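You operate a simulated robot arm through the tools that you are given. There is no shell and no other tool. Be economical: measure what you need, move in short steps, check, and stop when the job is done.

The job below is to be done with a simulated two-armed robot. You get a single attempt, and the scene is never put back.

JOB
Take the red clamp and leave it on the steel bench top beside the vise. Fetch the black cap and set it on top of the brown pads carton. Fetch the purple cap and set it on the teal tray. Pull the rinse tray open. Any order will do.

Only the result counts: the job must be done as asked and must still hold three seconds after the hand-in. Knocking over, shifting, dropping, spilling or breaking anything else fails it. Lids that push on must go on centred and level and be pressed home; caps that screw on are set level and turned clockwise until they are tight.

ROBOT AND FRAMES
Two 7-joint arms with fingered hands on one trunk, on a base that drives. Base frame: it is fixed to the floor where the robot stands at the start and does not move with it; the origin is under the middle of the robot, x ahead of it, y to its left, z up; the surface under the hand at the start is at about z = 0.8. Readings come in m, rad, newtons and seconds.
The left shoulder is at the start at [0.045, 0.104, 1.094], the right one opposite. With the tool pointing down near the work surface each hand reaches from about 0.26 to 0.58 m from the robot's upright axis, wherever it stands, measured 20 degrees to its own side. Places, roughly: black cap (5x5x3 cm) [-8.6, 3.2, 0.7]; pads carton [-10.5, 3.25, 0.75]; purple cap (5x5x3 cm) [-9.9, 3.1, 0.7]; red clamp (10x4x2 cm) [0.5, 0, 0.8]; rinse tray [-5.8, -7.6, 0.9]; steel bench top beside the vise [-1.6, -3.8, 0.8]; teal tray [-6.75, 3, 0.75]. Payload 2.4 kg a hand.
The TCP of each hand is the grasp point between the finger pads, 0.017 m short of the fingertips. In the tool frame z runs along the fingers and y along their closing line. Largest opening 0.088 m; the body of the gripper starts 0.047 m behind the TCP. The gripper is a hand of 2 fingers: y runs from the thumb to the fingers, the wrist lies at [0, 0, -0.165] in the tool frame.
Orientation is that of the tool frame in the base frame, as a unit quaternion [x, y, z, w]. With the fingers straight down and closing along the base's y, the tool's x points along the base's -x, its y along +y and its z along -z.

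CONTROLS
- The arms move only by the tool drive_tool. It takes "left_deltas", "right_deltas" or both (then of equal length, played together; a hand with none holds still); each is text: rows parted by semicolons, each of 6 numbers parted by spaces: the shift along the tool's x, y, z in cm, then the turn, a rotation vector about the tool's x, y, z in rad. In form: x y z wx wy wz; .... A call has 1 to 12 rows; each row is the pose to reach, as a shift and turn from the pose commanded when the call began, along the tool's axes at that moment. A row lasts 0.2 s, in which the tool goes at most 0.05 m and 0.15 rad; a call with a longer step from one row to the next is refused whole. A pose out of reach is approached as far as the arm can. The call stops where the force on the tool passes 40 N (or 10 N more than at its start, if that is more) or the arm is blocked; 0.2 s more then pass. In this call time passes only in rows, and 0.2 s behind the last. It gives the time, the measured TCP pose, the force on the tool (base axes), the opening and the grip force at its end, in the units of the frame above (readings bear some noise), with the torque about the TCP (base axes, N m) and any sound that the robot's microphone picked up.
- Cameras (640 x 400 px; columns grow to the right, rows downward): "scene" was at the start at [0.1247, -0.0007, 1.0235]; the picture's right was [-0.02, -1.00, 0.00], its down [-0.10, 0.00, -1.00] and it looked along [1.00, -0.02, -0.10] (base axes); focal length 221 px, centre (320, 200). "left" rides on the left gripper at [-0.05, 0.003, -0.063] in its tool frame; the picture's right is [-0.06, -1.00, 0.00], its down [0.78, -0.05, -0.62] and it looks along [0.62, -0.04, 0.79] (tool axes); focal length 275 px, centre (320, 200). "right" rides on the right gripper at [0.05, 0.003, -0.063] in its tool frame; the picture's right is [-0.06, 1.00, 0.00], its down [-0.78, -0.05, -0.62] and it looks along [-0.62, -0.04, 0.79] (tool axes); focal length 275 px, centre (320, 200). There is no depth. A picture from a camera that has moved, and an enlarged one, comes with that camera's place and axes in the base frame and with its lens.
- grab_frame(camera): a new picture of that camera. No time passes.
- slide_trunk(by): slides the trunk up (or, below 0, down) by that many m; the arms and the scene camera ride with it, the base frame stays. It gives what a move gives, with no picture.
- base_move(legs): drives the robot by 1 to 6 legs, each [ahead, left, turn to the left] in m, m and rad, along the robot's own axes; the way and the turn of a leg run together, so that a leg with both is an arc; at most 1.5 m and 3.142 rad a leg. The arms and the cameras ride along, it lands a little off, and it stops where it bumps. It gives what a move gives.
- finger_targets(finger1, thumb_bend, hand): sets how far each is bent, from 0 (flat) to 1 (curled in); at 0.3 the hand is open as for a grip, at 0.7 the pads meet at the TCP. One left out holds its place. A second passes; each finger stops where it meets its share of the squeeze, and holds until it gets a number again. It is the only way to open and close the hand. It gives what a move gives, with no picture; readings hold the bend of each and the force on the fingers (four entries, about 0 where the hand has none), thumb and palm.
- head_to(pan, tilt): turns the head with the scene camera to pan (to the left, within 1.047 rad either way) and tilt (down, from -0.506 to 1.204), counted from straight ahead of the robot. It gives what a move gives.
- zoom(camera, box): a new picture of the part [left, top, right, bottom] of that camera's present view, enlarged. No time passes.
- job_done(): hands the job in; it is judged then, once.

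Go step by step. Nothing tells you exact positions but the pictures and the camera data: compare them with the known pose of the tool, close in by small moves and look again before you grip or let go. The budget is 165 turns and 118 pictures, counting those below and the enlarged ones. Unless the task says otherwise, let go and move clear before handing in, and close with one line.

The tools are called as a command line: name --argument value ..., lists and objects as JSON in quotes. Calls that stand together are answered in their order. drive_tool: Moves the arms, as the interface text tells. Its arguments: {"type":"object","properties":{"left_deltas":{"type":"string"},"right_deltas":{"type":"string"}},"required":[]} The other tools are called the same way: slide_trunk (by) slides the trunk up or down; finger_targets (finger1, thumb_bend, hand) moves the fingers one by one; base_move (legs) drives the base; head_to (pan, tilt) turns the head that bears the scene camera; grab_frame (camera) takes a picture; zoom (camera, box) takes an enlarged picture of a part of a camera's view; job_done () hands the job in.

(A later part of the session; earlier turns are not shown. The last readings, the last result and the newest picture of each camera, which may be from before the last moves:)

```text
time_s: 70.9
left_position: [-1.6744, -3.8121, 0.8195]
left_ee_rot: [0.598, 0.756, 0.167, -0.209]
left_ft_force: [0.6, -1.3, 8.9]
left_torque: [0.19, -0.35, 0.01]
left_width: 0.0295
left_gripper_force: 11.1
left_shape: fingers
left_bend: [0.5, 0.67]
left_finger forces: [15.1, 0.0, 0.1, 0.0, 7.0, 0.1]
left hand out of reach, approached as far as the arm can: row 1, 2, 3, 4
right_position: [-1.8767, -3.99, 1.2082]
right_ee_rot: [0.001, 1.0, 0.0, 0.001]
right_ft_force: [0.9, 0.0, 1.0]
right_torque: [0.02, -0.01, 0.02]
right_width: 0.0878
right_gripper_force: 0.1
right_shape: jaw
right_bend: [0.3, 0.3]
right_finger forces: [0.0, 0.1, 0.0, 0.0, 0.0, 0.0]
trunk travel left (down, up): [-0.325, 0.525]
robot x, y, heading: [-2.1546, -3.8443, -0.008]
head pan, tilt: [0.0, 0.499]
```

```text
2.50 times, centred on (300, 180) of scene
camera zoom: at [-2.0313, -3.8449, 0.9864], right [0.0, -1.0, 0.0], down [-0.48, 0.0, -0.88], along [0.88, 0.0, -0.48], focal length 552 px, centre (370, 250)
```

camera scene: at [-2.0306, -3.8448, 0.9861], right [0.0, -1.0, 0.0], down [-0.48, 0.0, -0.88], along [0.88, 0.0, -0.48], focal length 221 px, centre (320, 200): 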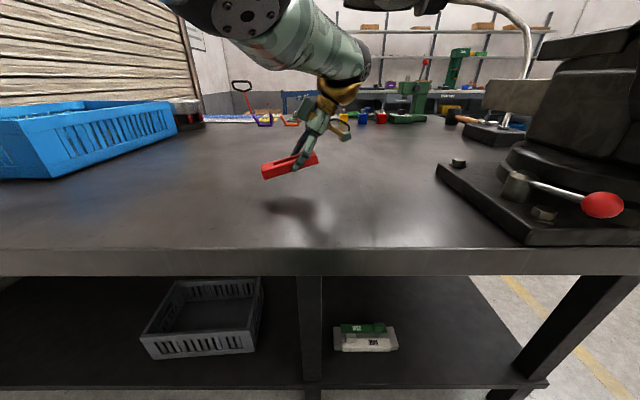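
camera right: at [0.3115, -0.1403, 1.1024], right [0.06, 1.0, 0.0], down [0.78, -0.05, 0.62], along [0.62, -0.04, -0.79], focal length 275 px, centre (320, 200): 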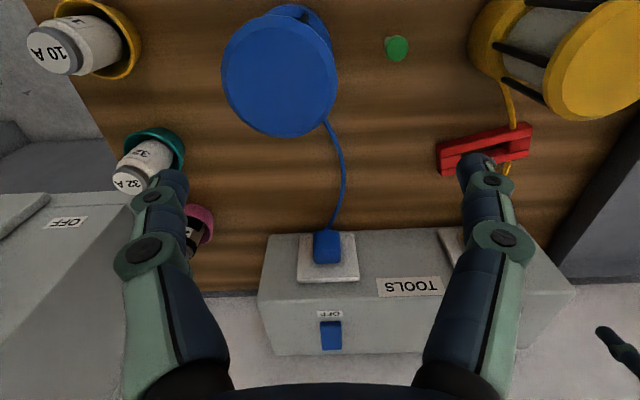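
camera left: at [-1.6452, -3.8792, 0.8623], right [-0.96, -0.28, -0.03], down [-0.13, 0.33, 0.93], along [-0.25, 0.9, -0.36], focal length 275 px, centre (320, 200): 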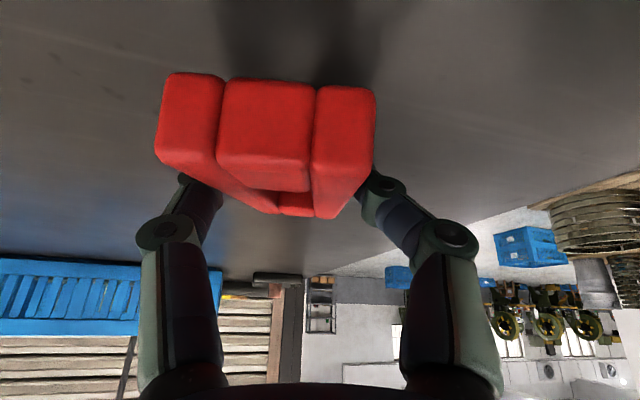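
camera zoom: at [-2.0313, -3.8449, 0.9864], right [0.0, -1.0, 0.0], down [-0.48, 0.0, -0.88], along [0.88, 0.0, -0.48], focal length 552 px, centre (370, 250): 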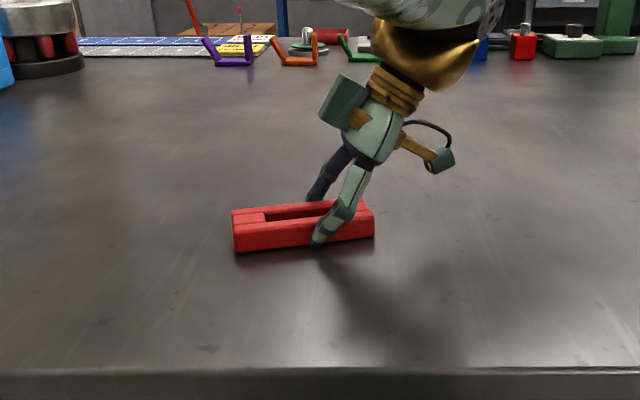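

The clamp rests flat on the bench with the force reading upward. I'll open the hand and rise clear.

finger_targets --hand "left" --finger1 0.38 --thumb_bend 0.38

drive_tool --left_deltas "1.5 -2 -2.6 0 0 0; 3 -4 -5.2 0 0 0; 4.5 -4 -7.8 0 0 0; 6 -4 -10.4 0 0 0; 7.5 -4 -13 0 -0.1 0; 9 -4 -15.6 0 -0.2 0"

zoom --camera "scene" --box '[220, 100, 380, 260]'

```text
time_s: 71.9
left_position: [-1.6755, -3.813, 0.8209]
left_ee_rot: [0.598, 0.755, 0.166, -0.209]
left_ft_force: [7.9, 2.9, 33.3]
left_torque: [0.07, 0.96, -0.07]
left_width: 0.0546
left_gripper_force: 16.0
left_shape: fingers
left_bend: [0.38, 0.46]
left_finger forces: [0.0, 0.0, 0.0, 0.0, 32.8, 0.1]
right_position: [-1.8783, -3.9875, 1.21]
right_ee_rot: [0.001, 1.0, -0.001, 0.001]
right_ft_force: [1.2, 0.0, -0.5]
right_torque: [0.02, -0.01, -0.02]
right_width: 0.0877
right_gripper_force: 0.0
right_shape: jaw
right_bend: [0.3, 0.3]
right_finger forces: [0.0, 0.0, 0.1, 0.0, 0.0, 0.2]
trunk travel left (down, up): [-0.325, 0.525]
robot x, y, heading: [-2.1525, -3.8451, 0.001]
head pan, tilt: [0.0, 0.499]
```

```text
time_s: 73.3
left_position: [-1.6532, -3.8432, 1.01]
left_ee_rot: [0.613, 0.772, 0.104, -0.132]
left_ft_force: [0.8, 1.5, 0.6]
left_torque: [0.02, 0.04, -0.01]
left_width: 0.0662
left_gripper_force: 0.1
left_shape: fingers
left_bend: [0.38, 0.38]
left_finger forces: [0.0, 0.0, 0.0, 0.0, 0.0, 0.1]
left hand out of reach, approached as far as the arm can: row 1, 2, 3, 4, 5, 6
right_position: [-1.8775, -3.9886, 1.2086]
right_ee_rot: [0.001, 1.0, 0.0, 0.0]
right_ft_force: [-0.2, 0.7, 0.7]
right_torque: [0.02, 0.0, 0.01]
right_width: 0.0881
right_gripper_force: 0.1
right_shape: jaw
right_bend: [0.3, 0.3]
right_finger forces: [0.0, 0.0, 0.1, 0.0, 0.0, 0.0]
trunk travel left (down, up): [-0.325, 0.525]
robot x, y, heading: [-2.1563, -3.8461, 0.001]
head pan, tilt: [0.0, 0.499]
```

```text
2.50 times, centred on (300, 180) of scene
camera zoom: at [-2.0309, -3.8448, 0.9861], right [0.0, -1.0, 0.0], down [-0.48, 0.0, -0.88], along [0.88, 0.0, -0.48], focal length 552 px, centre (370, 250)
```

zoom: 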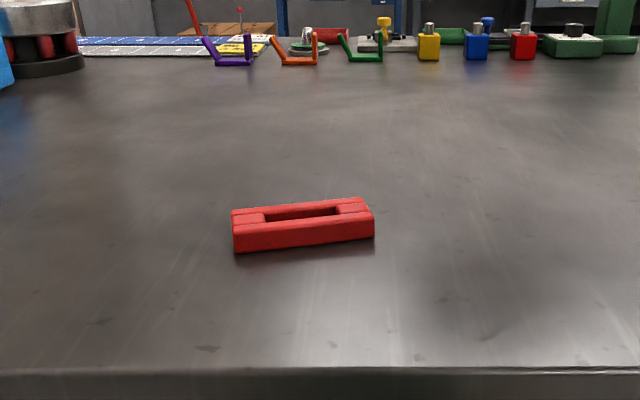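

The clamp sits flat on the bench at about [-1.68, -3.80]. Next is the rinse tray: I'll back off, level the left hand, turn toward it and look.

base_move --legs '[[-0.6, 0, 0]]'

drive_tool --left_deltas "0 -3 0 0 -0.11 0; 0 -6 0 0 -0.22 0; 0 -9 0 0 -0.335 0"

drive_tool --left_deltas "1 0 0 0 0 -0.14; 2 0 0 0 0 -0.28; 3 0 0 0 0 -0.42; 4 0 0 0 0 -0.56; 5 0 0 0 0 -0.7; 6 0 0 0 0 -0.84; 7 0 0 0 0 -0.98; 8 0 0 0 0 -1.12; 9 0 0 0 0 -1.26; 10 0 0 0 0 -1.34"

base_move --legs '[[0, 0, -2.3]]'

head_to --pan 0 --tilt 0.2

grab_frame --camera "scene"

```text
time_s: 76.6
left_position: [-2.2419, -3.8416, 1.0094]
left_ee_rot: [0.614, 0.771, 0.105, -0.133]
left_ft_force: [0.2, -0.6, 0.5]
left_torque: [0.0, 0.0, 0.03]
left_width: 0.0658
left_gripper_force: 0.0
left_shape: fingers
left_bend: [0.38, 0.38]
left_finger forces: [0.1, 0.1, 0.0, 0.1, 0.1, 0.0]
right_position: [-2.4645, -3.9875, 1.2081]
right_ee_rot: [0.003, 1.0, 0.0, 0.0]
right_ft_force: [0.5, -1.2, -0.4]
right_torque: [-0.01, 0.02, 0.0]
right_width: 0.0877
right_gripper_force: 0.1
right_shape: jaw
right_bend: [0.3, 0.3]
right_finger forces: [0.1, 0.0, 0.1, 0.0, 0.1, 0.1]
trunk travel left (down, up): [-0.325, 0.525]
robot x, y, heading: [-2.741, -3.8439, -0.004]
head pan, tilt: [0.0, 0.499]
```

```text
time_s: 77.4
left_position: [-2.2336, -3.8952, 1.023]
left_ee_rot: [0.623, 0.783, 0.001, -0.003]
left_ft_force: [0.4, -0.1, -0.3]
left_torque: [-0.02, 0.02, 0.01]
left_width: 0.0661
left_gripper_force: 0.0
left_shape: fingers
left_bend: [0.38, 0.38]
left_finger forces: [0.0, 0.0, 0.0, 0.0, 0.0, 0.0]
left hand out of reach, approached as far as the arm can: row 1, 2, 3
right_position: [-2.4646, -3.9869, 1.2094]
right_ee_rot: [0.003, 1.0, 0.0, 0.0]
right_ft_force: [0.1, -0.1, 0.2]
right_torque: [-0.02, 0.01, -0.01]
right_width: 0.088
right_gripper_force: 0.1
right_shape: jaw
right_bend: [0.3, 0.3]
right_finger forces: [0.0, 0.1, 0.1, 0.1, 0.0, 0.0]
trunk travel left (down, up): [-0.325, 0.525]
robot x, y, heading: [-2.742, -3.8433, -0.005]
head pan, tilt: [0.0, 0.499]
```

```text
time_s: 79.6
left_position: [-2.2047, -3.8088, 1.0411]
left_ee_rot: [0.002, 1.0, 0.003, -0.001]
left_ft_force: [-0.5, 0.2, -0.6]
left_torque: [-0.01, -0.02, -0.02]
left_width: 0.0664
left_gripper_force: 0.0
left_shape: fingers
left_bend: [0.38, 0.38]
left_finger forces: [0.1, 0.1, 0.0, 0.0, 0.1, 0.1]
left hand out of reach, approached as far as the arm can: row 1, 2, 3, 4, 5, 6, 7, 8, 9, 10
right_position: [-2.4641, -3.9879, 1.2087]
right_ee_rot: [0.003, 1.0, 0.0, -0.001]
right_ft_force: [-0.3, 0.1, 0.1]
right_torque: [0.02, -0.02, 0.01]
right_width: 0.0881
right_gripper_force: 0.0
right_shape: jaw
right_bend: [0.3, 0.3]
right_finger forces: [0.1, 0.0, 0.1, 0.0, 0.0, 0.0]
trunk travel left (down, up): [-0.325, 0.525]
robot x, y, heading: [-2.7429, -3.8396, -0.004]
head pan, tilt: [0.0, 0.499]
```

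```text
time_s: 85.3
left_position: [-3.0455, -4.2876, 1.041]
left_ee_rot: [0.901, 0.435, 0.002, 0.002]
left_ft_force: [0.4, -0.2, 0.7]
left_torque: [-0.01, -0.02, 0.01]
left_width: 0.0661
left_gripper_force: 0.0
left_shape: fingers
left_bend: [0.38, 0.38]
left_finger forces: [0.1, 0.0, 0.1, 0.1, 0.0, 0.0]
right_position: [-3.0254, -3.9727, 1.2079]
right_ee_rot: [0.9, 0.436, 0.001, 0.0]
right_ft_force: [-0.2, -0.1, -0.7]
right_torque: [0.02, 0.0, -0.01]
right_width: 0.0879
right_gripper_force: 0.1
right_shape: jaw
right_bend: [0.3, 0.3]
right_finger forces: [0.0, 0.0, 0.0, 0.0, 0.0, 0.1]
trunk travel left (down, up): [-0.325, 0.525]
robot x, y, heading: [-2.7421, -3.8483, -2.24]
head pan, tilt: [0.0, 0.499]
```

```text
time_s: 86.1
left_position: [-3.045, -4.2875, 1.0407]
left_ee_rot: [0.9, 0.435, 0.003, 0.002]
left_ft_force: [-0.6, 1.5, -0.4]
left_torque: [-0.01, -0.02, -0.01]
left_width: 0.0661
left_gripper_force: 0.2
left_shape: fingers
left_bend: [0.38, 0.38]
left_finger forces: [0.1, 0.0, 0.1, 0.1, 0.1, 0.0]
right_position: [-3.0264, -3.972, 1.2093]
right_ee_rot: [0.901, 0.435, 0.0, 0.0]
right_ft_force: [0.6, 0.4, 0.0]
right_torque: [0.03, -0.02, -0.01]
right_width: 0.0878
right_gripper_force: 0.0
right_shape: jaw
right_bend: [0.3, 0.3]
right_finger forces: [0.0, 0.0, 0.0, 0.0, 0.1, 0.0]
trunk travel left (down, up): [-0.325, 0.525]
robot x, y, heading: [-2.7423, -3.8435, -2.242]
head pan, tilt: [0.0, 0.201]
```

```text
88 pictures are left
camera scene: at [-2.8192, -3.9408, 1.0137], right [-0.78, 0.62, 0.0], down [0.12, 0.16, -0.98], along [-0.61, -0.77, -0.2], focal length 221 px, centre (320, 200)
```

scene: 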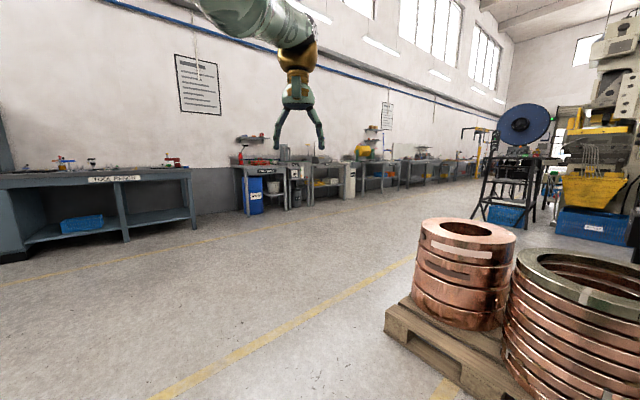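

A row of benches stands along the far wall, and the rinse tray should be near the middle of this view. I'll zoom in there.

zoom --camera "scene" --box '[225, 120, 385, 220]'

```text
4.00 times, centred on (305, 170) of scene
camera zoom: at [-2.8192, -3.9408, 1.0137], right [-0.78, 0.62, 0.0], down [0.12, 0.16, -0.98], along [-0.61, -0.77, -0.2], focal length 884 px, centre (380, 320)
```

zoom: 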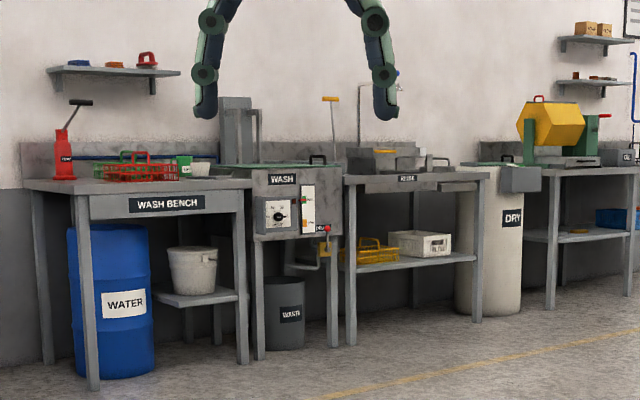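

The table labelled RINSE is at about x -6.3..-5.4 with its front at y ≈ -7.45. I'll drive round the copper coils and stop in front of it at about [-5.8, -6.6].

base_move --legs '[[0, 0, 0.493], [1.48, 0, 0], [0, 0, -0.96], [1.5, 0, 0], [1.5, 0, 0], [0, 0, 1.137]]'

grab_frame --camera "scene"

```text
time_s: 114.4
left_position: [-5.5835, -7.1879, 1.0414]
left_ee_rot: [0.677, 0.736, 0.003, 0.001]
left_ft_force: [0.9, -1.3, 0.1]
left_torque: [-0.04, 0.0, 0.01]
left_width: 0.066
left_gripper_force: 0.0
left_shape: fingers
left_bend: [0.38, 0.38]
left_finger forces: [0.0, 0.0, 0.0, 0.1, 0.0, 0.1]
right_position: [-5.7864, -6.9458, 1.2086]
right_ee_rot: [0.677, 0.736, 0.0, 0.0]
right_ft_force: [1.0, 0.9, 0.3]
right_torque: [0.01, 0.0, 0.02]
right_width: 0.0877
right_gripper_force: 0.1
right_shape: jaw
right_bend: [0.3, 0.3]
right_finger forces: [0.0, 0.0, 0.0, 0.1, 0.0, 0.0]
trunk travel left (down, up): [-0.325, 0.525]
robot x, y, heading: [-5.6694, -6.6571, -1.49]
head pan, tilt: [0.0, 0.201]
```

```text
86 pictures are left
camera scene: at [-5.6561, -6.7804, 1.0138], right [-1.0, -0.08, 0.0], down [-0.02, 0.2, -0.98], along [0.08, -0.98, -0.2], focal length 221 px, centre (320, 200)
```

scene: 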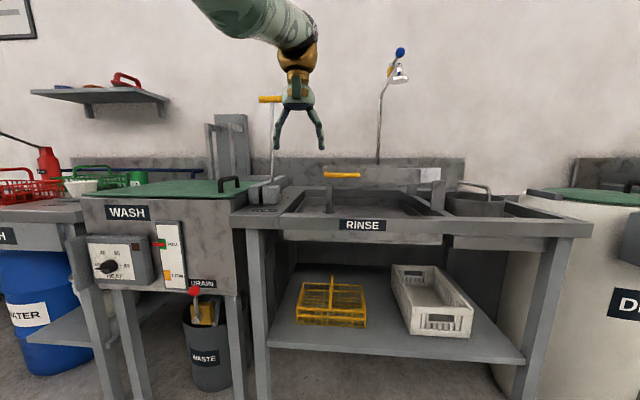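

I'm in front of the RINSE table; there's something like a sliding tray with a yellow handle on it. I'll zoom in for detail.

zoom --camera "scene" --box '[230, 120, 550, 280]'

slide_trunk --by 0.3

head_to --pan -0.15 --tilt 0.55

grab_frame --camera "scene"

zoom --camera "scene" --box '[200, 100, 520, 300]'

```text
2.00 times, centred on (390, 200) of scene
camera zoom: at [-5.6561, -6.7804, 1.0138], right [-1.0, -0.08, 0.0], down [-0.02, 0.2, -0.98], along [0.08, -0.98, -0.2], focal length 442 px, centre (180, 200)
```

zoom: 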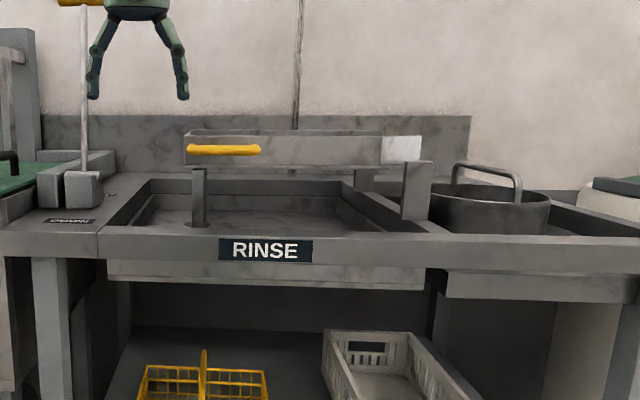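

```text
time_s: 117.4
left_position: [-5.5862, -7.1693, 1.3841]
left_ee_rot: [0.676, 0.735, -0.025, 0.031]
left_ft_force: [0.1, 0.2, 0.3]
left_torque: [0.01, 0.01, 0.0]
left_width: 0.066
left_gripper_force: 0.0
left_shape: fingers
left_bend: [0.38, 0.38]
left_finger forces: [0.1, 0.0, 0.0, 0.1, 0.0, 0.0]
right_position: [-5.7859, -6.9459, 1.5085]
right_ee_rot: [0.677, 0.736, 0.0, 0.001]
right_ft_force: [0.4, 0.9, -0.1]
right_torque: [-0.02, 0.0, 0.0]
right_width: 0.088
right_gripper_force: 0.0
right_shape: jaw
right_bend: [0.3, 0.3]
right_finger forces: [0.0, 0.1, 0.0, 0.0, 0.1, 0.0]
trunk travel left (down, up): [-0.625, 0.225]
robot x, y, heading: [-5.6668, -6.6557, -1.485]
head pan, tilt: [0.0, 0.201]
```

```text
time_s: 118.2
left_position: [-5.5847, -7.17, 1.3843]
left_ee_rot: [0.676, 0.735, -0.026, 0.031]
left_ft_force: [-0.6, 0.1, 0.0]
left_torque: [0.01, -0.04, -0.04]
left_width: 0.0661
left_gripper_force: 0.0
left_shape: fingers
left_bend: [0.38, 0.38]
left_finger forces: [0.0, 0.0, 0.0, 0.0, 0.1, 0.0]
right_position: [-5.7873, -6.946, 1.5074]
right_ee_rot: [0.676, 0.737, -0.001, 0.0]
right_ft_force: [-0.1, 0.2, -0.2]
right_torque: [0.01, 0.02, 0.0]
right_width: 0.0879
right_gripper_force: 0.1
right_shape: jaw
right_bend: [0.3, 0.3]
right_finger forces: [0.0, 0.0, 0.1, 0.0, 0.1, 0.0]
trunk travel left (down, up): [-0.625, 0.225]
robot x, y, heading: [-5.6675, -6.6617, -1.491]
head pan, tilt: [-0.15, 0.55]
```

```text
84 pictures are left
camera scene: at [-5.6703, -6.7716, 1.2831], right [-1.0, 0.07, 0.0], down [0.03, 0.52, -0.85], along [-0.06, -0.85, -0.52], focal length 221 px, centre (320, 200)
```

scene: 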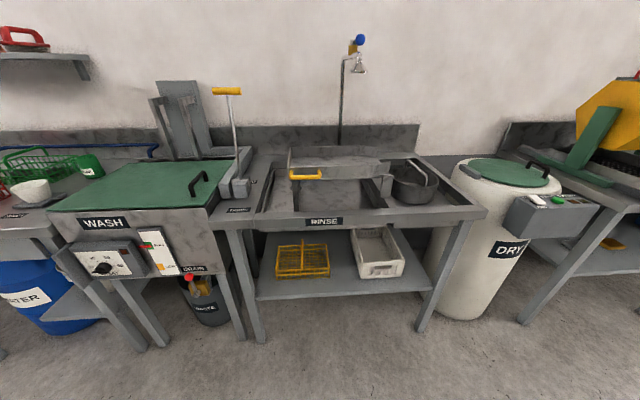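

```text
2.00 times, centred on (360, 200) of scene
camera zoom: at [-5.6703, -6.7716, 1.2831], right [-1.0, 0.07, 0.0], down [0.03, 0.52, -0.85], along [-0.06, -0.85, -0.52], focal length 442 px, centre (240, 200)
```

zoom: 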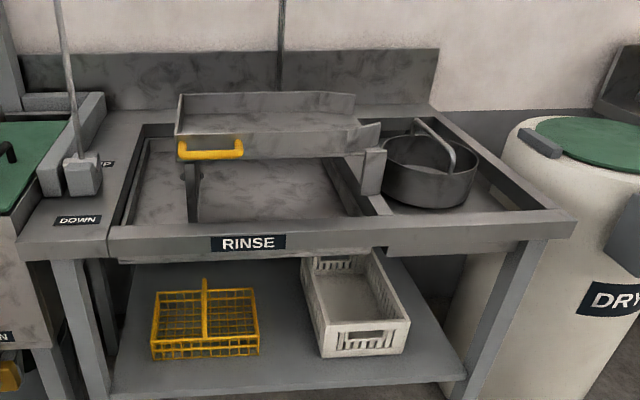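

The rinse tray sits on two posts over the sink, with a yellow handle at its left front. I need to know whether it slides or swings, so I'll zoom right in.

zoom --camera "scene" --box '[270, 130, 430, 230]'

grab_frame --camera "left"

grab_frame --camera "right"

```text
4.00 times, centred on (350, 180) of scene
camera zoom: at [-5.6703, -6.7716, 1.2831], right [-1.0, 0.07, 0.0], down [0.03, 0.52, -0.85], along [-0.06, -0.85, -0.52], focal length 884 px, centre (200, 280)
```

zoom: 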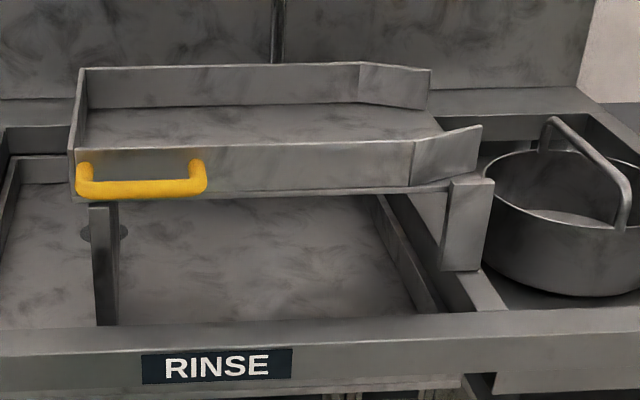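

```text
81 pictures are left
camera left: at [-5.5795, -7.2143, 1.4504], right [-0.99, -0.15, 0.0], down [-0.12, 0.82, 0.55], along [-0.08, 0.55, -0.83], focal length 275 px, centre (320, 200)
```

left: 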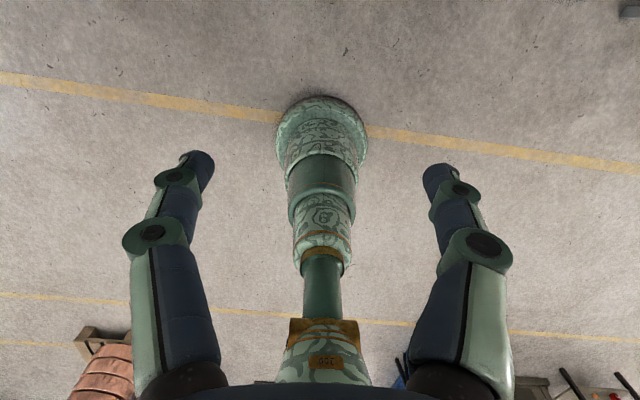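

```text
80 pictures are left
camera right: at [-5.7869, -6.8956, 1.5711], right [1.0, 0.02, 0.0], down [0.02, -0.79, 0.62], along [0.01, -0.62, -0.79], focal length 275 px, centre (320, 200)
```

right: 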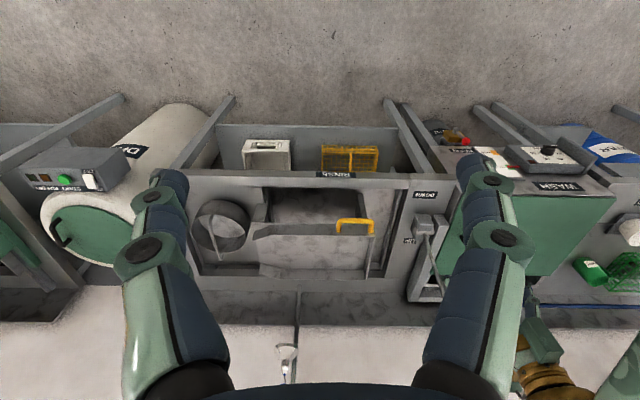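

The right wrist camera sees the tray from above, so I'll zoom in there.

zoom --camera "right" --box '[190, 160, 430, 310]'

```text
2.67 times, centred on (310, 235) of right
camera zoom: at [-5.7869, -6.8956, 1.5711], right [1.0, 0.02, 0.0], down [0.02, -0.79, 0.62], along [0.01, -0.62, -0.79], focal length 734 px, centre (347, 107)
```

zoom: 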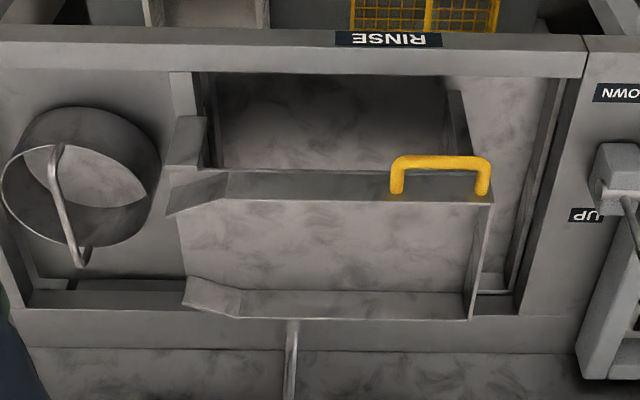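

Triangulating from both views, the handle bar runs x -5.72..-5.62 at y ≈ -7.457, z ≈ 0.958, standing about 4.8 cm off the tray front. I'll lower the trunk a bit, drive in, and line the left hand up above it.

slide_trunk --by -0.12

base_move --legs '[[0, 0, -0.081], [0.28, -0.1, 0]]'

finger_targets --hand "left" --finger1 0.5 --thumb_bend 0.5

head_to --pan 0.1 --tilt 0.6

grab_frame --camera "scene"

```text
time_s: 119.7
left_position: [-5.5847, -7.1701, 1.2626]
left_ee_rot: [0.676, 0.736, -0.022, 0.028]
left_ft_force: [0.0, 0.3, 0.2]
left_torque: [-0.01, -0.05, -0.03]
left_width: 0.066
left_gripper_force: 0.0
left_shape: fingers
left_bend: [0.38, 0.38]
left_finger forces: [0.0, 0.0, 0.0, 0.0, 0.1, 0.1]
right_position: [-5.7854, -6.9448, 1.389]
right_ee_rot: [0.677, 0.736, 0.0, 0.0]
right_ft_force: [0.5, -0.3, 0.2]
right_torque: [0.03, 0.02, -0.01]
right_width: 0.0876
right_gripper_force: 0.1
right_shape: jaw
right_bend: [0.3, 0.3]
right_finger forces: [0.0, 0.0, 0.0, 0.0, 0.0, 0.0]
trunk travel left (down, up): [-0.505, 0.345]
robot x, y, heading: [-5.6636, -6.6577, -1.482]
head pan, tilt: [-0.15, 0.55]
```

```text
time_s: 122.2
left_position: [-5.7243, -7.4537, 1.2614]
left_ee_rot: [0.703, 0.71, -0.023, 0.028]
left_ft_force: [0.1, 0.7, 0.3]
left_torque: [-0.01, 0.0, 0.0]
left_width: 0.066
left_gripper_force: 0.1
left_shape: fingers
left_bend: [0.38, 0.38]
left_finger forces: [0.1, 0.0, 0.1, 0.0, 0.0, 0.1]
right_position: [-5.9076, -7.2134, 1.3882]
right_ee_rot: [0.704, 0.71, 0.0, 0.0]
right_ft_force: [0.0, 0.3, 0.2]
right_torque: [-0.03, 0.01, 0.01]
right_width: 0.0879
right_gripper_force: 0.2
right_shape: jaw
right_bend: [0.3, 0.3]
right_finger forces: [0.0, 0.0, 0.0, 0.0, 0.0, 0.0]
trunk travel left (down, up): [-0.505, 0.345]
robot x, y, heading: [-5.7664, -6.9363, -1.562]
head pan, tilt: [-0.15, 0.55]
```

```text
time_s: 123.2
left_position: [-5.7246, -7.4546, 1.2623]
left_ee_rot: [0.703, 0.71, -0.024, 0.027]
left_ft_force: [1.0, 0.1, 0.6]
left_torque: [0.0, 0.01, 0.01]
left_width: 0.0395
left_gripper_force: 0.2
left_shape: fingers
left_bend: [0.5, 0.5]
left_finger forces: [0.0, 0.1, 0.0, 0.0, 0.0, 0.1]
right_position: [-5.9072, -7.2134, 1.3888]
right_ee_rot: [0.704, 0.71, -0.001, -0.001]
right_ft_force: [0.9, 0.5, -0.1]
right_torque: [0.01, -0.01, -0.03]
right_width: 0.0881
right_gripper_force: 0.1
right_shape: jaw
right_bend: [0.3, 0.3]
right_finger forces: [0.0, 0.1, 0.1, 0.0, 0.1, 0.1]
trunk travel left (down, up): [-0.505, 0.345]
robot x, y, heading: [-5.7689, -6.9327, -1.56]
head pan, tilt: [-0.15, 0.55]
```

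```text
time_s: 124.0
left_position: [-5.7251, -7.4542, 1.2621]
left_ee_rot: [0.702, 0.711, -0.024, 0.027]
left_ft_force: [-0.7, -0.3, -0.2]
left_torque: [0.0, -0.02, -0.01]
left_width: 0.0396
left_gripper_force: 0.1
left_shape: fingers
left_bend: [0.5, 0.5]
left_finger forces: [0.0, 0.0, 0.0, 0.1, 0.0, 0.0]
right_position: [-5.9058, -7.2137, 1.3887]
right_ee_rot: [0.704, 0.71, 0.0, 0.0]
right_ft_force: [1.2, 0.8, 0.2]
right_torque: [0.0, -0.02, 0.0]
right_width: 0.0877
right_gripper_force: 0.1
right_shape: jaw
right_bend: [0.3, 0.3]
right_finger forces: [0.0, 0.1, 0.0, 0.1, 0.1, 0.1]
trunk travel left (down, up): [-0.505, 0.345]
robot x, y, heading: [-5.7681, -6.9337, -1.563]
head pan, tilt: [0.099, 0.6]
```

```text
78 pictures are left
camera scene: at [-5.7568, -7.0484, 1.1581], right [-0.99, -0.11, 0.0], down [-0.06, 0.56, -0.83], along [0.09, -0.82, -0.56], focal length 221 px, centre (320, 200)
```

scene: 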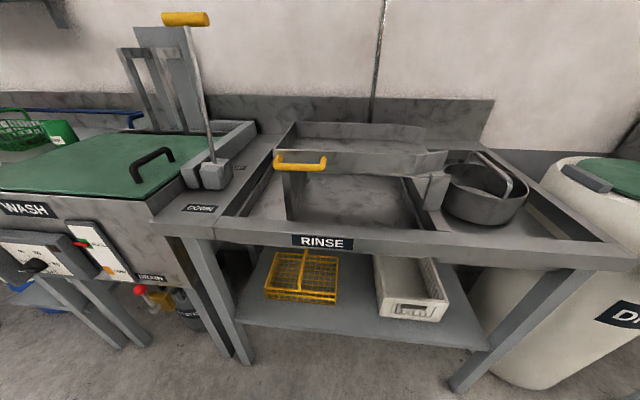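

The handle is just left of the hand's present position. I'll shift the hand left and turn it a quarter so the fingers close along y, then check the pose.

drive_tool --left_deltas "1 1 0 0 0 0.14; 2 2 0 0 0 0.28; 2 3 0 0 0 0.42; 2 4 0 0 0 0.56; 2 5 0 0 0 0.7; 2 5.9 0 0 0 0.84; 2 5.9 0 0 0 0.98; 2 5.9 0 0 0 1.12; 2 5.9 0 0 0 1.26; 2 5.9 0 0 0 1.4; 2 5.9 0 0 0 1.54"

grab_frame --camera "left"

```text
time_s: 126.4
left_position: [-5.6696, -7.4623, 1.2702]
left_ee_rot: [0.999, 0.019, 0.003, 0.036]
left_ft_force: [0.1, 0.0, -0.3]
left_torque: [0.01, -0.01, 0.0]
left_width: 0.0396
left_gripper_force: 0.0
left_shape: fingers
left_bend: [0.5, 0.5]
left_finger forces: [0.0, 0.0, 0.0, 0.0, 0.1, 0.0]
left hand out of reach, approached as far as the arm can: row 1, 2, 3, 4, 5, 6, 7, 8, 9, 10, 11
right_position: [-5.9079, -7.2136, 1.3884]
right_ee_rot: [0.704, 0.71, -0.001, -0.001]
right_ft_force: [-0.9, 0.7, -0.6]
right_torque: [0.02, 0.01, -0.01]
right_width: 0.0881
right_gripper_force: 0.0
right_shape: jaw
right_bend: [0.3, 0.3]
right_finger forces: [0.0, 0.0, 0.1, 0.0, 0.1, 0.1]
trunk travel left (down, up): [-0.505, 0.345]
robot x, y, heading: [-5.7722, -6.931, -1.561]
head pan, tilt: [0.099, 0.6]
```

```text
77 pictures are left
camera left: at [-5.7201, -7.4628, 1.3334], right [-0.1, 0.99, -0.07], down [0.78, 0.12, 0.62], along [0.62, 0.01, -0.78], focal length 275 px, centre (320, 200)
```

left: 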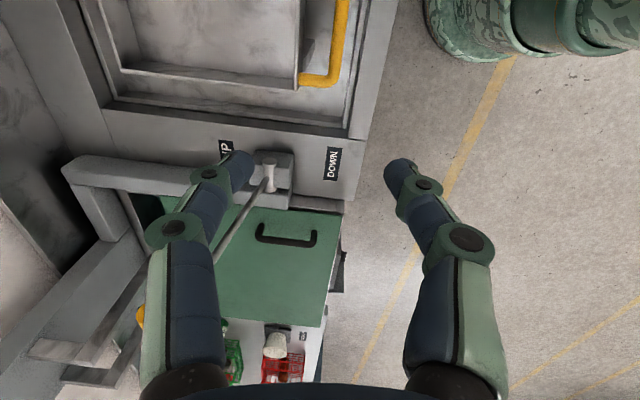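

The hand is above the handle, and the wrist view confirms the bar's end at [-5.623, -7.452]. I'll descend partway, pulling slightly back since the commanded pose overreaches.

drive_tool --left_deltas "0 -1 4 0 0 0; 0 -2 8 0 0 0; 0 -2 12 0 0 0; 0 -2 15 0 0 0"

```text
time_s: 127.4
left_position: [-5.6723, -7.4856, 1.12]
left_ee_rot: [0.999, 0.02, 0.004, 0.035]
left_ft_force: [0.0, -0.1, -0.6]
left_torque: [0.0, 0.0, 0.02]
left_width: 0.04
left_gripper_force: 0.1
left_shape: fingers
left_bend: [0.5, 0.5]
left_finger forces: [0.1, 0.0, 0.0, 0.0, 0.0, 0.0]
left hand out of reach, approached as far as the arm can: row 1, 2, 3, 4
right_position: [-5.9075, -7.2133, 1.3883]
right_ee_rot: [0.704, 0.711, -0.001, -0.001]
right_ft_force: [-0.4, -0.2, -0.4]
right_torque: [-0.01, 0.0, 0.01]
right_width: 0.0881
right_gripper_force: 0.1
right_shape: jaw
right_bend: [0.3, 0.3]
right_finger forces: [0.1, 0.0, 0.1, 0.0, 0.0, 0.0]
trunk travel left (down, up): [-0.505, 0.345]
robot x, y, heading: [-5.7652, -6.9313, -1.557]
head pan, tilt: [0.099, 0.6]
```

drive_tool --left_deltas "0 -2 0 0 0 0; 0 -4 0 0 0 0; 0 -6 0 0 0 0"

```text
time_s: 128.2
left_position: [-5.682, -7.485, 1.1177]
left_ee_rot: [0.999, 0.019, 0.003, 0.036]
left_ft_force: [0.4, 0.1, 0.0]
left_torque: [0.01, 0.02, -0.01]
left_width: 0.0396
left_gripper_force: 0.0
left_shape: fingers
left_bend: [0.5, 0.5]
left_finger forces: [0.1, 0.1, 0.1, 0.0, 0.0, 0.1]
left hand out of reach, approached as far as the arm can: row 1, 2, 3
right_position: [-5.9069, -7.2122, 1.3892]
right_ee_rot: [0.704, 0.71, -0.001, 0.0]
right_ft_force: [0.3, -0.7, 0.8]
right_torque: [0.02, 0.0, 0.02]
right_width: 0.0878
right_gripper_force: 0.0
right_shape: jaw
right_bend: [0.3, 0.3]
right_finger forces: [0.0, 0.1, 0.0, 0.1, 0.0, 0.0]
trunk travel left (down, up): [-0.505, 0.345]
robot x, y, heading: [-5.7677, -6.933, -1.56]
head pan, tilt: [0.099, 0.6]
```

The command is still past the reach limit. I'll keep drawing it back until the hand responds.

drive_tool --left_deltas "0 -2 0 0 0 0; 0 -4 0 0 0 0; 0 -6 0 0 0 0; 0 -8 0 0 0 0"

```text
time_s: 129.2
left_position: [-5.6965, -7.4834, 1.1145]
left_ee_rot: [0.999, 0.021, 0.002, 0.038]
left_ft_force: [-0.8, -0.4, -0.5]
left_torque: [0.01, -0.03, 0.01]
left_width: 0.0397
left_gripper_force: 0.1
left_shape: fingers
left_bend: [0.5, 0.5]
left_finger forces: [0.1, 0.0, 0.0, 0.1, 0.0, 0.1]
left hand out of reach, approached as far as the arm can: row 1, 2, 3, 4
right_position: [-5.9078, -7.2126, 1.3889]
right_ee_rot: [0.704, 0.71, 0.0, 0.0]
right_ft_force: [0.5, 0.0, 0.2]
right_torque: [-0.01, 0.02, -0.01]
right_width: 0.088
right_gripper_force: 0.2
right_shape: jaw
right_bend: [0.3, 0.3]
right_finger forces: [0.0, 0.1, 0.0, 0.0, 0.0, 0.0]
trunk travel left (down, up): [-0.505, 0.345]
robot x, y, heading: [-5.7687, -6.9337, -1.558]
head pan, tilt: [0.099, 0.6]
```

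Reviewing the move history, the commanded pose is likely now too close to the body rather than too far. I'll push it forward again, staying well above the handle, and watch for the reach message to clear.

drive_tool --left_deltas "0 4 0 0 0 0; 0 8 0 0 0 0; 0 12 0 0 0 0; 0 16 0 0 0 0; 0 20 0 0 0 0; 0 24 0 0 0 0"

```text
time_s: 130.6
left_position: [-5.6607, -7.4899, 1.1262]
left_ee_rot: [0.999, 0.021, 0.002, 0.037]
left_ft_force: [0.8, -0.4, 0.3]
left_torque: [0.0, 0.02, -0.02]
left_width: 0.0395
left_gripper_force: 0.0
left_shape: fingers
left_bend: [0.5, 0.5]
left_finger forces: [0.0, 0.0, 0.1, 0.1, 0.1, 0.1]
left hand out of reach, approached as far as the arm can: row 1, 2, 3, 4, 5, 6
right_position: [-5.9058, -7.2128, 1.3886]
right_ee_rot: [0.704, 0.71, -0.001, -0.001]
right_ft_force: [0.6, 0.9, 0.2]
right_torque: [-0.04, 0.03, 0.01]
right_width: 0.0879
right_gripper_force: 0.1
right_shape: jaw
right_bend: [0.3, 0.3]
right_finger forces: [0.0, 0.0, 0.0, 0.1, 0.0, 0.0]
trunk travel left (down, up): [-0.505, 0.345]
robot x, y, heading: [-5.7646, -6.9329, -1.562]
head pan, tilt: [0.099, 0.6]
```

The arm is near full stretch, so the command really is too far out. I'll draw it back a long way and see at which row it becomes reachable.

drive_tool --left_deltas "0 -5 0 0 0 0; 0 -10 0 0 0 0; 0 -15 0 0 0 0; 0 -20 0 0 0 0; 0 -25 0 0 0 0; 0 -30 0 0 0 0; 0 -34 0 0 0 0; 0 -38 0 0 0 0; 0 -42 0 0 0 0"

```text
time_s: 132.6
left_position: [-5.8019, -7.4426, 1.0232]
left_ee_rot: [0.999, 0.022, 0.001, 0.037]
left_ft_force: [-0.3, -0.5, 0.6]
left_torque: [0.01, 0.01, 0.0]
left_width: 0.0393
left_gripper_force: 0.0
left_shape: fingers
left_bend: [0.5, 0.5]
left_finger forces: [0.1, 0.1, 0.0, 0.0, 0.0, 0.0]
left hand out of reach, approached as far as the arm can: row 1, 2, 3, 4, 5, 6, 7, 8, 9
right_position: [-5.9066, -7.2129, 1.3879]
right_ee_rot: [0.704, 0.71, -0.001, -0.001]
right_ft_force: [0.4, 0.4, 0.1]
right_torque: [0.0, 0.04, -0.04]
right_width: 0.088
right_gripper_force: 0.1
right_shape: jaw
right_bend: [0.3, 0.3]
right_finger forces: [0.0, 0.0, 0.0, 0.0, 0.0, 0.1]
trunk travel left (down, up): [-0.505, 0.345]
robot x, y, heading: [-5.7638, -6.9347, -1.559]
head pan, tilt: [0.099, 0.6]
```

The hand swings round the shoulder at full stretch but won't come in, which looks like a straight-arm lock. I'll look at the arm itself before trying anything else.

head_to --pan 0.4 --tilt 0.0

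grab_frame --camera "scene"

grab_frame --camera "right"

```text
time_s: 133.6
left_position: [-5.8017, -7.4428, 1.0238]
left_ee_rot: [0.999, 0.02, 0.002, 0.036]
left_ft_force: [0.9, 0.1, 0.1]
left_torque: [-0.05, 0.0, -0.01]
left_width: 0.0393
left_gripper_force: 0.1
left_shape: fingers
left_bend: [0.5, 0.5]
left_finger forces: [0.1, 0.0, 0.0, 0.0, 0.0, 0.0]
right_position: [-5.9073, -7.2131, 1.3891]
right_ee_rot: [0.704, 0.71, 0.0, 0.0]
right_ft_force: [-0.2, 0.3, -0.5]
right_torque: [-0.02, -0.01, 0.02]
right_width: 0.0881
right_gripper_force: 0.1
right_shape: jaw
right_bend: [0.3, 0.3]
right_finger forces: [0.0, 0.1, 0.0, 0.0, 0.0, 0.0]
trunk travel left (down, up): [-0.505, 0.345]
robot x, y, heading: [-5.7668, -6.9324, -1.565]
head pan, tilt: [0.4, 0.0]
```

```text
76 pictures are left
camera scene: at [-5.7306, -7.0432, 1.2132], right [-0.92, -0.4, 0.0], down [0.0, 0.0, -1.0], along [0.4, -0.92, 0.0], focal length 221 px, centre (320, 200)
```

scene: 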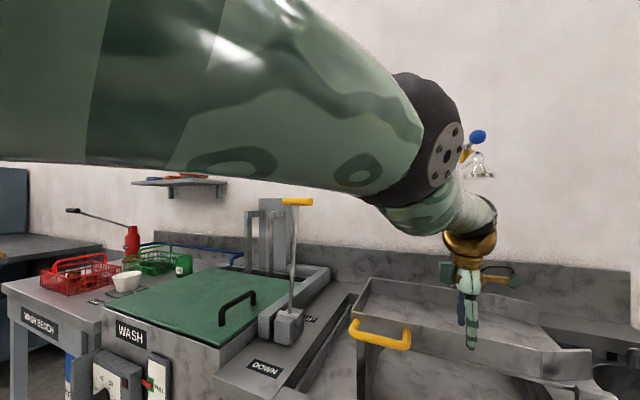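

```text
75 pictures are left
camera right: at [-5.9043, -7.1633, 1.4511], right [1.0, -0.05, 0.0], down [-0.04, -0.78, 0.62], along [-0.03, -0.62, -0.79], focal length 275 px, centre (320, 200)
```

right: 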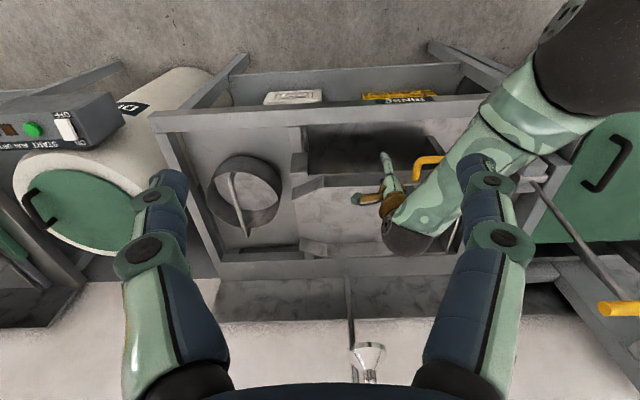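

The elbow isn't straight, so the solver seems stuck in a bad arm posture with the command far inside the body. I'll bring the command back out near the hand's actual stretched position so it becomes reachable, then work in small steps.

drive_tool --left_deltas "0 4.7 -2 0 0 0; 0 9.4 -4 0 0 0; 0 14 -6 0 0 0; 0 18.8 -8 0 0 0; 0 23.5 -9 0 0 0; 0 28 -9 0 0 0; -1 33 -9 0 0 0; -2 38 -9 0 0 0; -3 42 -9 0 0 0; -4 46 -9 0 0 0; -4.5 50 -9 0 0 0; -4.5 54 -9 0 0 0"

```text
refused: row 1 steps farther than a row can; nothing moved
```

drive_tool --left_deltas "0 4.5 -1.5 0 0 0; 0 9 -3 0 0 0; 0 13.5 -4.5 0 0 0; 0 18 -6 0 0 0; 0 22.5 -7.5 0 0 0; 0 27 -9 0 0 0; -1 31.5 -9 0 0 0; -2 36 -9 0 0 0; -3 40.5 -9 0 0 0; -4 45 -9 0 0 0; -4.5 49.5 -9 0 0 0; -4.5 54 -9 0 0 0"

```text
time_s: 136.2
left_position: [-5.7352, -7.476, 1.1161]
left_ee_rot: [0.999, 0.021, 0.002, 0.036]
left_ft_force: [-0.2, 0.5, 0.3]
left_torque: [0.03, 0.01, 0.04]
left_width: 0.0393
left_gripper_force: 0.0
left_shape: fingers
left_bend: [0.5, 0.5]
left_finger forces: [0.0, 0.0, 0.0, 0.1, 0.0, 0.0]
left hand out of reach, approached as far as the arm can: row 1, 2, 3, 4, 5, 6, 7, 8, 9, 10, 11, 12
right_position: [-5.9068, -7.2134, 1.3879]
right_ee_rot: [0.704, 0.71, -0.001, 0.0]
right_ft_force: [-0.7, 0.0, -0.4]
right_torque: [0.01, 0.04, -0.01]
right_width: 0.088
right_gripper_force: 0.0
right_shape: jaw
right_bend: [0.3, 0.3]
right_finger forces: [0.0, 0.0, 0.0, 0.0, 0.1, 0.0]
trunk travel left (down, up): [-0.505, 0.345]
robot x, y, heading: [-5.7653, -6.9316, -1.56]
head pan, tilt: [0.4, 0.0]
```

I'll undo the quarter turn, which may be what the solver can't satisfy with a bent elbow, while rising a little.

drive_tool --left_deltas "0 0 -1 0 0 -0.14; 0 0 -2 0 0 -0.28; 0 0 -3 0 0 -0.42; 0 0 -4 0 0 -0.56; 0 0 -5 0 0 -0.7; 0 0 -5 0 0 -0.84; 0 0 -5 0 0 -0.98; 0 0 -5 0 0 -1.12; 0 0 -5 0 0 -1.26; 0 0 -5 0 0 -1.4; 0 0 -5 0 0 -1.54"

```text
time_s: 138.6
left_position: [-5.7534, -7.4644, 1.1809]
left_ee_rot: [0.702, 0.712, -0.023, 0.028]
left_ft_force: [0.9, -0.7, 0.5]
left_torque: [0.02, 0.02, 0.0]
left_width: 0.0393
left_gripper_force: 0.0
left_shape: fingers
left_bend: [0.5, 0.5]
left_finger forces: [0.1, 0.0, 0.1, 0.0, 0.1, 0.0]
left hand out of reach, approached as far as the arm can: row 1, 2, 3, 4, 5, 6, 7, 8, 9, 10, 11
right_position: [-5.9063, -7.2134, 1.3884]
right_ee_rot: [0.704, 0.71, -0.001, -0.001]
right_ft_force: [-0.4, 0.3, 0.7]
right_torque: [0.01, 0.01, -0.02]
right_width: 0.0879
right_gripper_force: 0.1
right_shape: jaw
right_bend: [0.3, 0.3]
right_finger forces: [0.0, 0.0, 0.1, 0.1, 0.1, 0.0]
trunk travel left (down, up): [-0.505, 0.345]
robot x, y, heading: [-5.7647, -6.9355, -1.561]
head pan, tilt: [0.4, 0.0]
```

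The command now should be near the start posture apart from sideways. I'll move it left and slightly back to match the start pose of this arm, relative to the shoulder.

drive_tool --left_deltas "0 4 0 0 0 0; 0 8 -1 0 0 0; 1 12 -2 0 0 0; 2 16 -3 0 0 0; 3 20 -3 0 0 0; 5 22 -3 0 0 0; 5 25 -3 0 0 0"

```text
time_s: 140.2
left_position: [-5.4935, -7.4698, 1.2228]
left_ee_rot: [0.703, 0.71, -0.024, 0.027]
left_ft_force: [-0.6, 0.0, 0.4]
left_torque: [0.02, -0.02, 0.01]
left_width: 0.0396
left_gripper_force: 0.1
left_shape: fingers
left_bend: [0.5, 0.5]
left_finger forces: [0.0, 0.0, 0.1, 0.1, 0.1, 0.0]
left hand out of reach, approached as far as the arm can: row 1, 2, 3, 4, 5, 6, 7
right_position: [-5.9062, -7.213, 1.3882]
right_ee_rot: [0.703, 0.711, -0.001, -0.001]
right_ft_force: [-0.3, -0.6, -0.2]
right_torque: [0.0, -0.01, 0.0]
right_width: 0.0877
right_gripper_force: 0.1
right_shape: jaw
right_bend: [0.3, 0.3]
right_finger forces: [0.1, 0.1, 0.0, 0.0, 0.1, 0.0]
trunk travel left (down, up): [-0.505, 0.345]
robot x, y, heading: [-5.7661, -6.9311, -1.554]
head pan, tilt: [0.4, 0.0]
```

The hand responds nearly one-to-one now. I'll draw the command back toward the body from here.

drive_tool --left_deltas "3 0 1 0 0 0; 6 0 2 0 0 0; 9 0 3 0 0 0; 12 0 4 0 0 0; 14 0 6 0 0 0; 14 0 8 0 0 0; 14 0 10 0 0 0"

```text
time_s: 141.8
left_position: [-5.4638, -7.4739, 1.1202]
left_ee_rot: [0.703, 0.71, -0.023, 0.026]
left_ft_force: [0.2, 0.2, 0.4]
left_torque: [0.04, 0.01, -0.02]
left_width: 0.039
left_gripper_force: 0.0
left_shape: fingers
left_bend: [0.5, 0.5]
left_finger forces: [0.0, 0.0, 0.0, 0.0, 0.0, 0.0]
left hand out of reach, approached as far as the arm can: row 1, 2, 3, 4, 5, 6, 7
right_position: [-5.9062, -7.2128, 1.3887]
right_ee_rot: [0.704, 0.71, -0.001, 0.0]
right_ft_force: [-0.8, -0.5, -0.1]
right_torque: [-0.01, -0.03, -0.01]
right_width: 0.0876
right_gripper_force: 0.1
right_shape: jaw
right_bend: [0.3, 0.3]
right_finger forces: [0.0, 0.0, 0.1, 0.1, 0.0, 0.0]
trunk travel left (down, up): [-0.505, 0.345]
robot x, y, heading: [-5.7646, -6.933, -1.555]
head pan, tilt: [0.4, 0.0]
```

Sideways and vertical moves track, but inward motion is locked, so the elbow is straight and singular. I'll back away from the table for room, then turn the hand clockwise to its wrist limit, which should force the elbow to bend.

drive_tool --left_deltas "0 0 -3 0 0 0; 0 0 -6 0 0 0; 0 0 -9 0 0 0"

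base_move --legs '[[-0.5, 0, 0]]'

drive_tool --left_deltas "0 0 0 0 0 0.15; 0 0 0 0 0 0.3; 0 0 0 0 0 0.45; 0 0 0 0 0 0.6; 0 0 0 0 0 0.75; 0 0 0 0 0 0.9; 0 0 0 0 0 1.05; 0 0 0 0 0 1.2; 0 0 0 0 0 1.35; 0 0 0 0 0 1.5; 0 0 0 0 0 1.65; 0 0 0 0 0 1.8"

drive_tool --left_deltas "0 0 0 0 0 0.15; 0 0 0 0 0 0.3; 0 0 0 0 0 0.45; 0 0 0 0 0 0.6; 0 0 0 0 0 0.75; 0 0 0 0 0 0.9"

```text
time_s: 142.6
left_position: [-5.4585, -7.467, 1.2058]
left_ee_rot: [0.703, 0.71, -0.022, 0.028]
left_ft_force: [-0.1, -0.2, 1.0]
left_torque: [0.01, 0.01, 0.01]
left_width: 0.0394
left_gripper_force: 0.1
left_shape: fingers
left_bend: [0.5, 0.5]
left_finger forces: [0.0, 0.1, 0.0, 0.1, 0.1, 0.1]
right_position: [-5.9063, -7.2135, 1.3887]
right_ee_rot: [0.704, 0.71, 0.0, -0.001]
right_ft_force: [-0.1, 0.6, -0.6]
right_torque: [-0.02, -0.02, -0.02]
right_width: 0.088
right_gripper_force: 0.0
right_shape: jaw
right_bend: [0.3, 0.3]
right_finger forces: [0.0, 0.1, 0.0, 0.0, 0.0, 0.0]
trunk travel left (down, up): [-0.505, 0.345]
robot x, y, heading: [-5.7661, -6.9352, -1.558]
head pan, tilt: [0.4, 0.0]
```

```text
time_s: 145.6
left_position: [-5.4627, -6.9643, 1.2066]
left_ee_rot: [0.703, 0.71, -0.024, 0.028]
left_ft_force: [0.6, 0.2, -0.1]
left_torque: [-0.01, -0.01, 0.0]
left_width: 0.0392
left_gripper_force: 0.0
left_shape: fingers
left_bend: [0.5, 0.5]
left_finger forces: [0.0, 0.1, 0.0, 0.1, 0.0, 0.0]
right_position: [-5.9114, -6.7111, 1.3887]
right_ee_rot: [0.704, 0.711, -0.001, 0.0]
right_ft_force: [-0.3, -0.8, -0.3]
right_torque: [-0.04, 0.0, 0.04]
right_width: 0.088
right_gripper_force: 0.0
right_shape: jaw
right_bend: [0.3, 0.3]
right_finger forces: [0.1, 0.1, 0.0, 0.1, 0.1, 0.1]
trunk travel left (down, up): [-0.505, 0.345]
robot x, y, heading: [-5.7743, -6.433, -1.556]
head pan, tilt: [0.4, 0.0]
```

```text
time_s: 148.2
left_position: [-5.465, -6.9658, 1.2056]
left_ee_rot: [0.993, -0.11, 0.007, 0.035]
left_ft_force: [0.5, 0.4, 1.1]
left_torque: [-0.02, 0.05, 0.01]
left_width: 0.0393
left_gripper_force: 0.0
left_shape: fingers
left_bend: [0.5, 0.5]
left_finger forces: [0.1, 0.1, 0.1, 0.0, 0.1, 0.0]
right_position: [-5.9124, -6.7115, 1.3887]
right_ee_rot: [0.704, 0.71, 0.0, 0.0]
right_ft_force: [-1.1, -0.2, -0.3]
right_torque: [-0.03, -0.01, 0.01]
right_width: 0.0879
right_gripper_force: 0.1
right_shape: jaw
right_bend: [0.3, 0.3]
right_finger forces: [0.0, 0.1, 0.1, 0.0, 0.0, 0.0]
trunk travel left (down, up): [-0.505, 0.345]
robot x, y, heading: [-5.7711, -6.4299, -1.562]
head pan, tilt: [0.4, 0.0]
```

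```text
time_s: 149.6
left_position: [-5.4643, -6.9653, 1.206]
left_ee_rot: [0.846, -0.532, 0.022, 0.029]
left_ft_force: [-0.7, 0.6, -1.2]
left_torque: [-0.02, 0.01, -0.01]
left_width: 0.0395
left_gripper_force: 0.2
left_shape: fingers
left_bend: [0.5, 0.5]
left_finger forces: [0.0, 0.0, 0.0, 0.0, 0.1, 0.0]
right_position: [-5.9123, -6.7123, 1.3893]
right_ee_rot: [0.704, 0.71, 0.0, 0.0]
right_ft_force: [-0.7, -0.4, 0.6]
right_torque: [0.03, -0.03, 0.01]
right_width: 0.088
right_gripper_force: 0.0
right_shape: jaw
right_bend: [0.3, 0.3]
right_finger forces: [0.1, 0.0, 0.0, 0.0, 0.0, 0.0]
trunk travel left (down, up): [-0.505, 0.345]
robot x, y, heading: [-5.7717, -6.4291, -1.56]
head pan, tilt: [0.4, 0.0]
```

The reach message is gone, so the command now matches the hand. I'll test moving inward in small steps.

drive_tool --left_deltas "-0.9 -0.43 0 0 0 0; -1.8 -0.87 0 0 0 0; -2.7 -1.3 0 0 0 0; -3.6 -1.73 0 0 0 0; -5.4 -2.6 0 0 0 0; -7.2 -3.46 0 0 0 0"

```text
time_s: 151.0
left_position: [-5.464, -6.8862, 1.2008]
left_ee_rot: [0.847, -0.53, 0.02, 0.028]
left_ft_force: [-0.7, -0.7, -0.2]
left_torque: [-0.01, 0.03, 0.0]
left_width: 0.0392
left_gripper_force: 0.0
left_shape: fingers
left_bend: [0.5, 0.5]
left_finger forces: [0.1, 0.1, 0.0, 0.0, 0.1, 0.1]
left hand out of reach, approached as far as the arm can: row 2, 3
right_position: [-5.9113, -6.7124, 1.3886]
right_ee_rot: [0.704, 0.71, -0.001, -0.001]
right_ft_force: [1.0, 0.1, -0.6]
right_torque: [-0.01, 0.02, -0.02]
right_width: 0.088
right_gripper_force: 0.1
right_shape: jaw
right_bend: [0.3, 0.3]
right_finger forces: [0.1, 0.1, 0.0, 0.0, 0.1, 0.0]
trunk travel left (down, up): [-0.505, 0.345]
robot x, y, heading: [-5.7682, -6.4315, -1.566]
head pan, tilt: [0.4, 0.0]
```

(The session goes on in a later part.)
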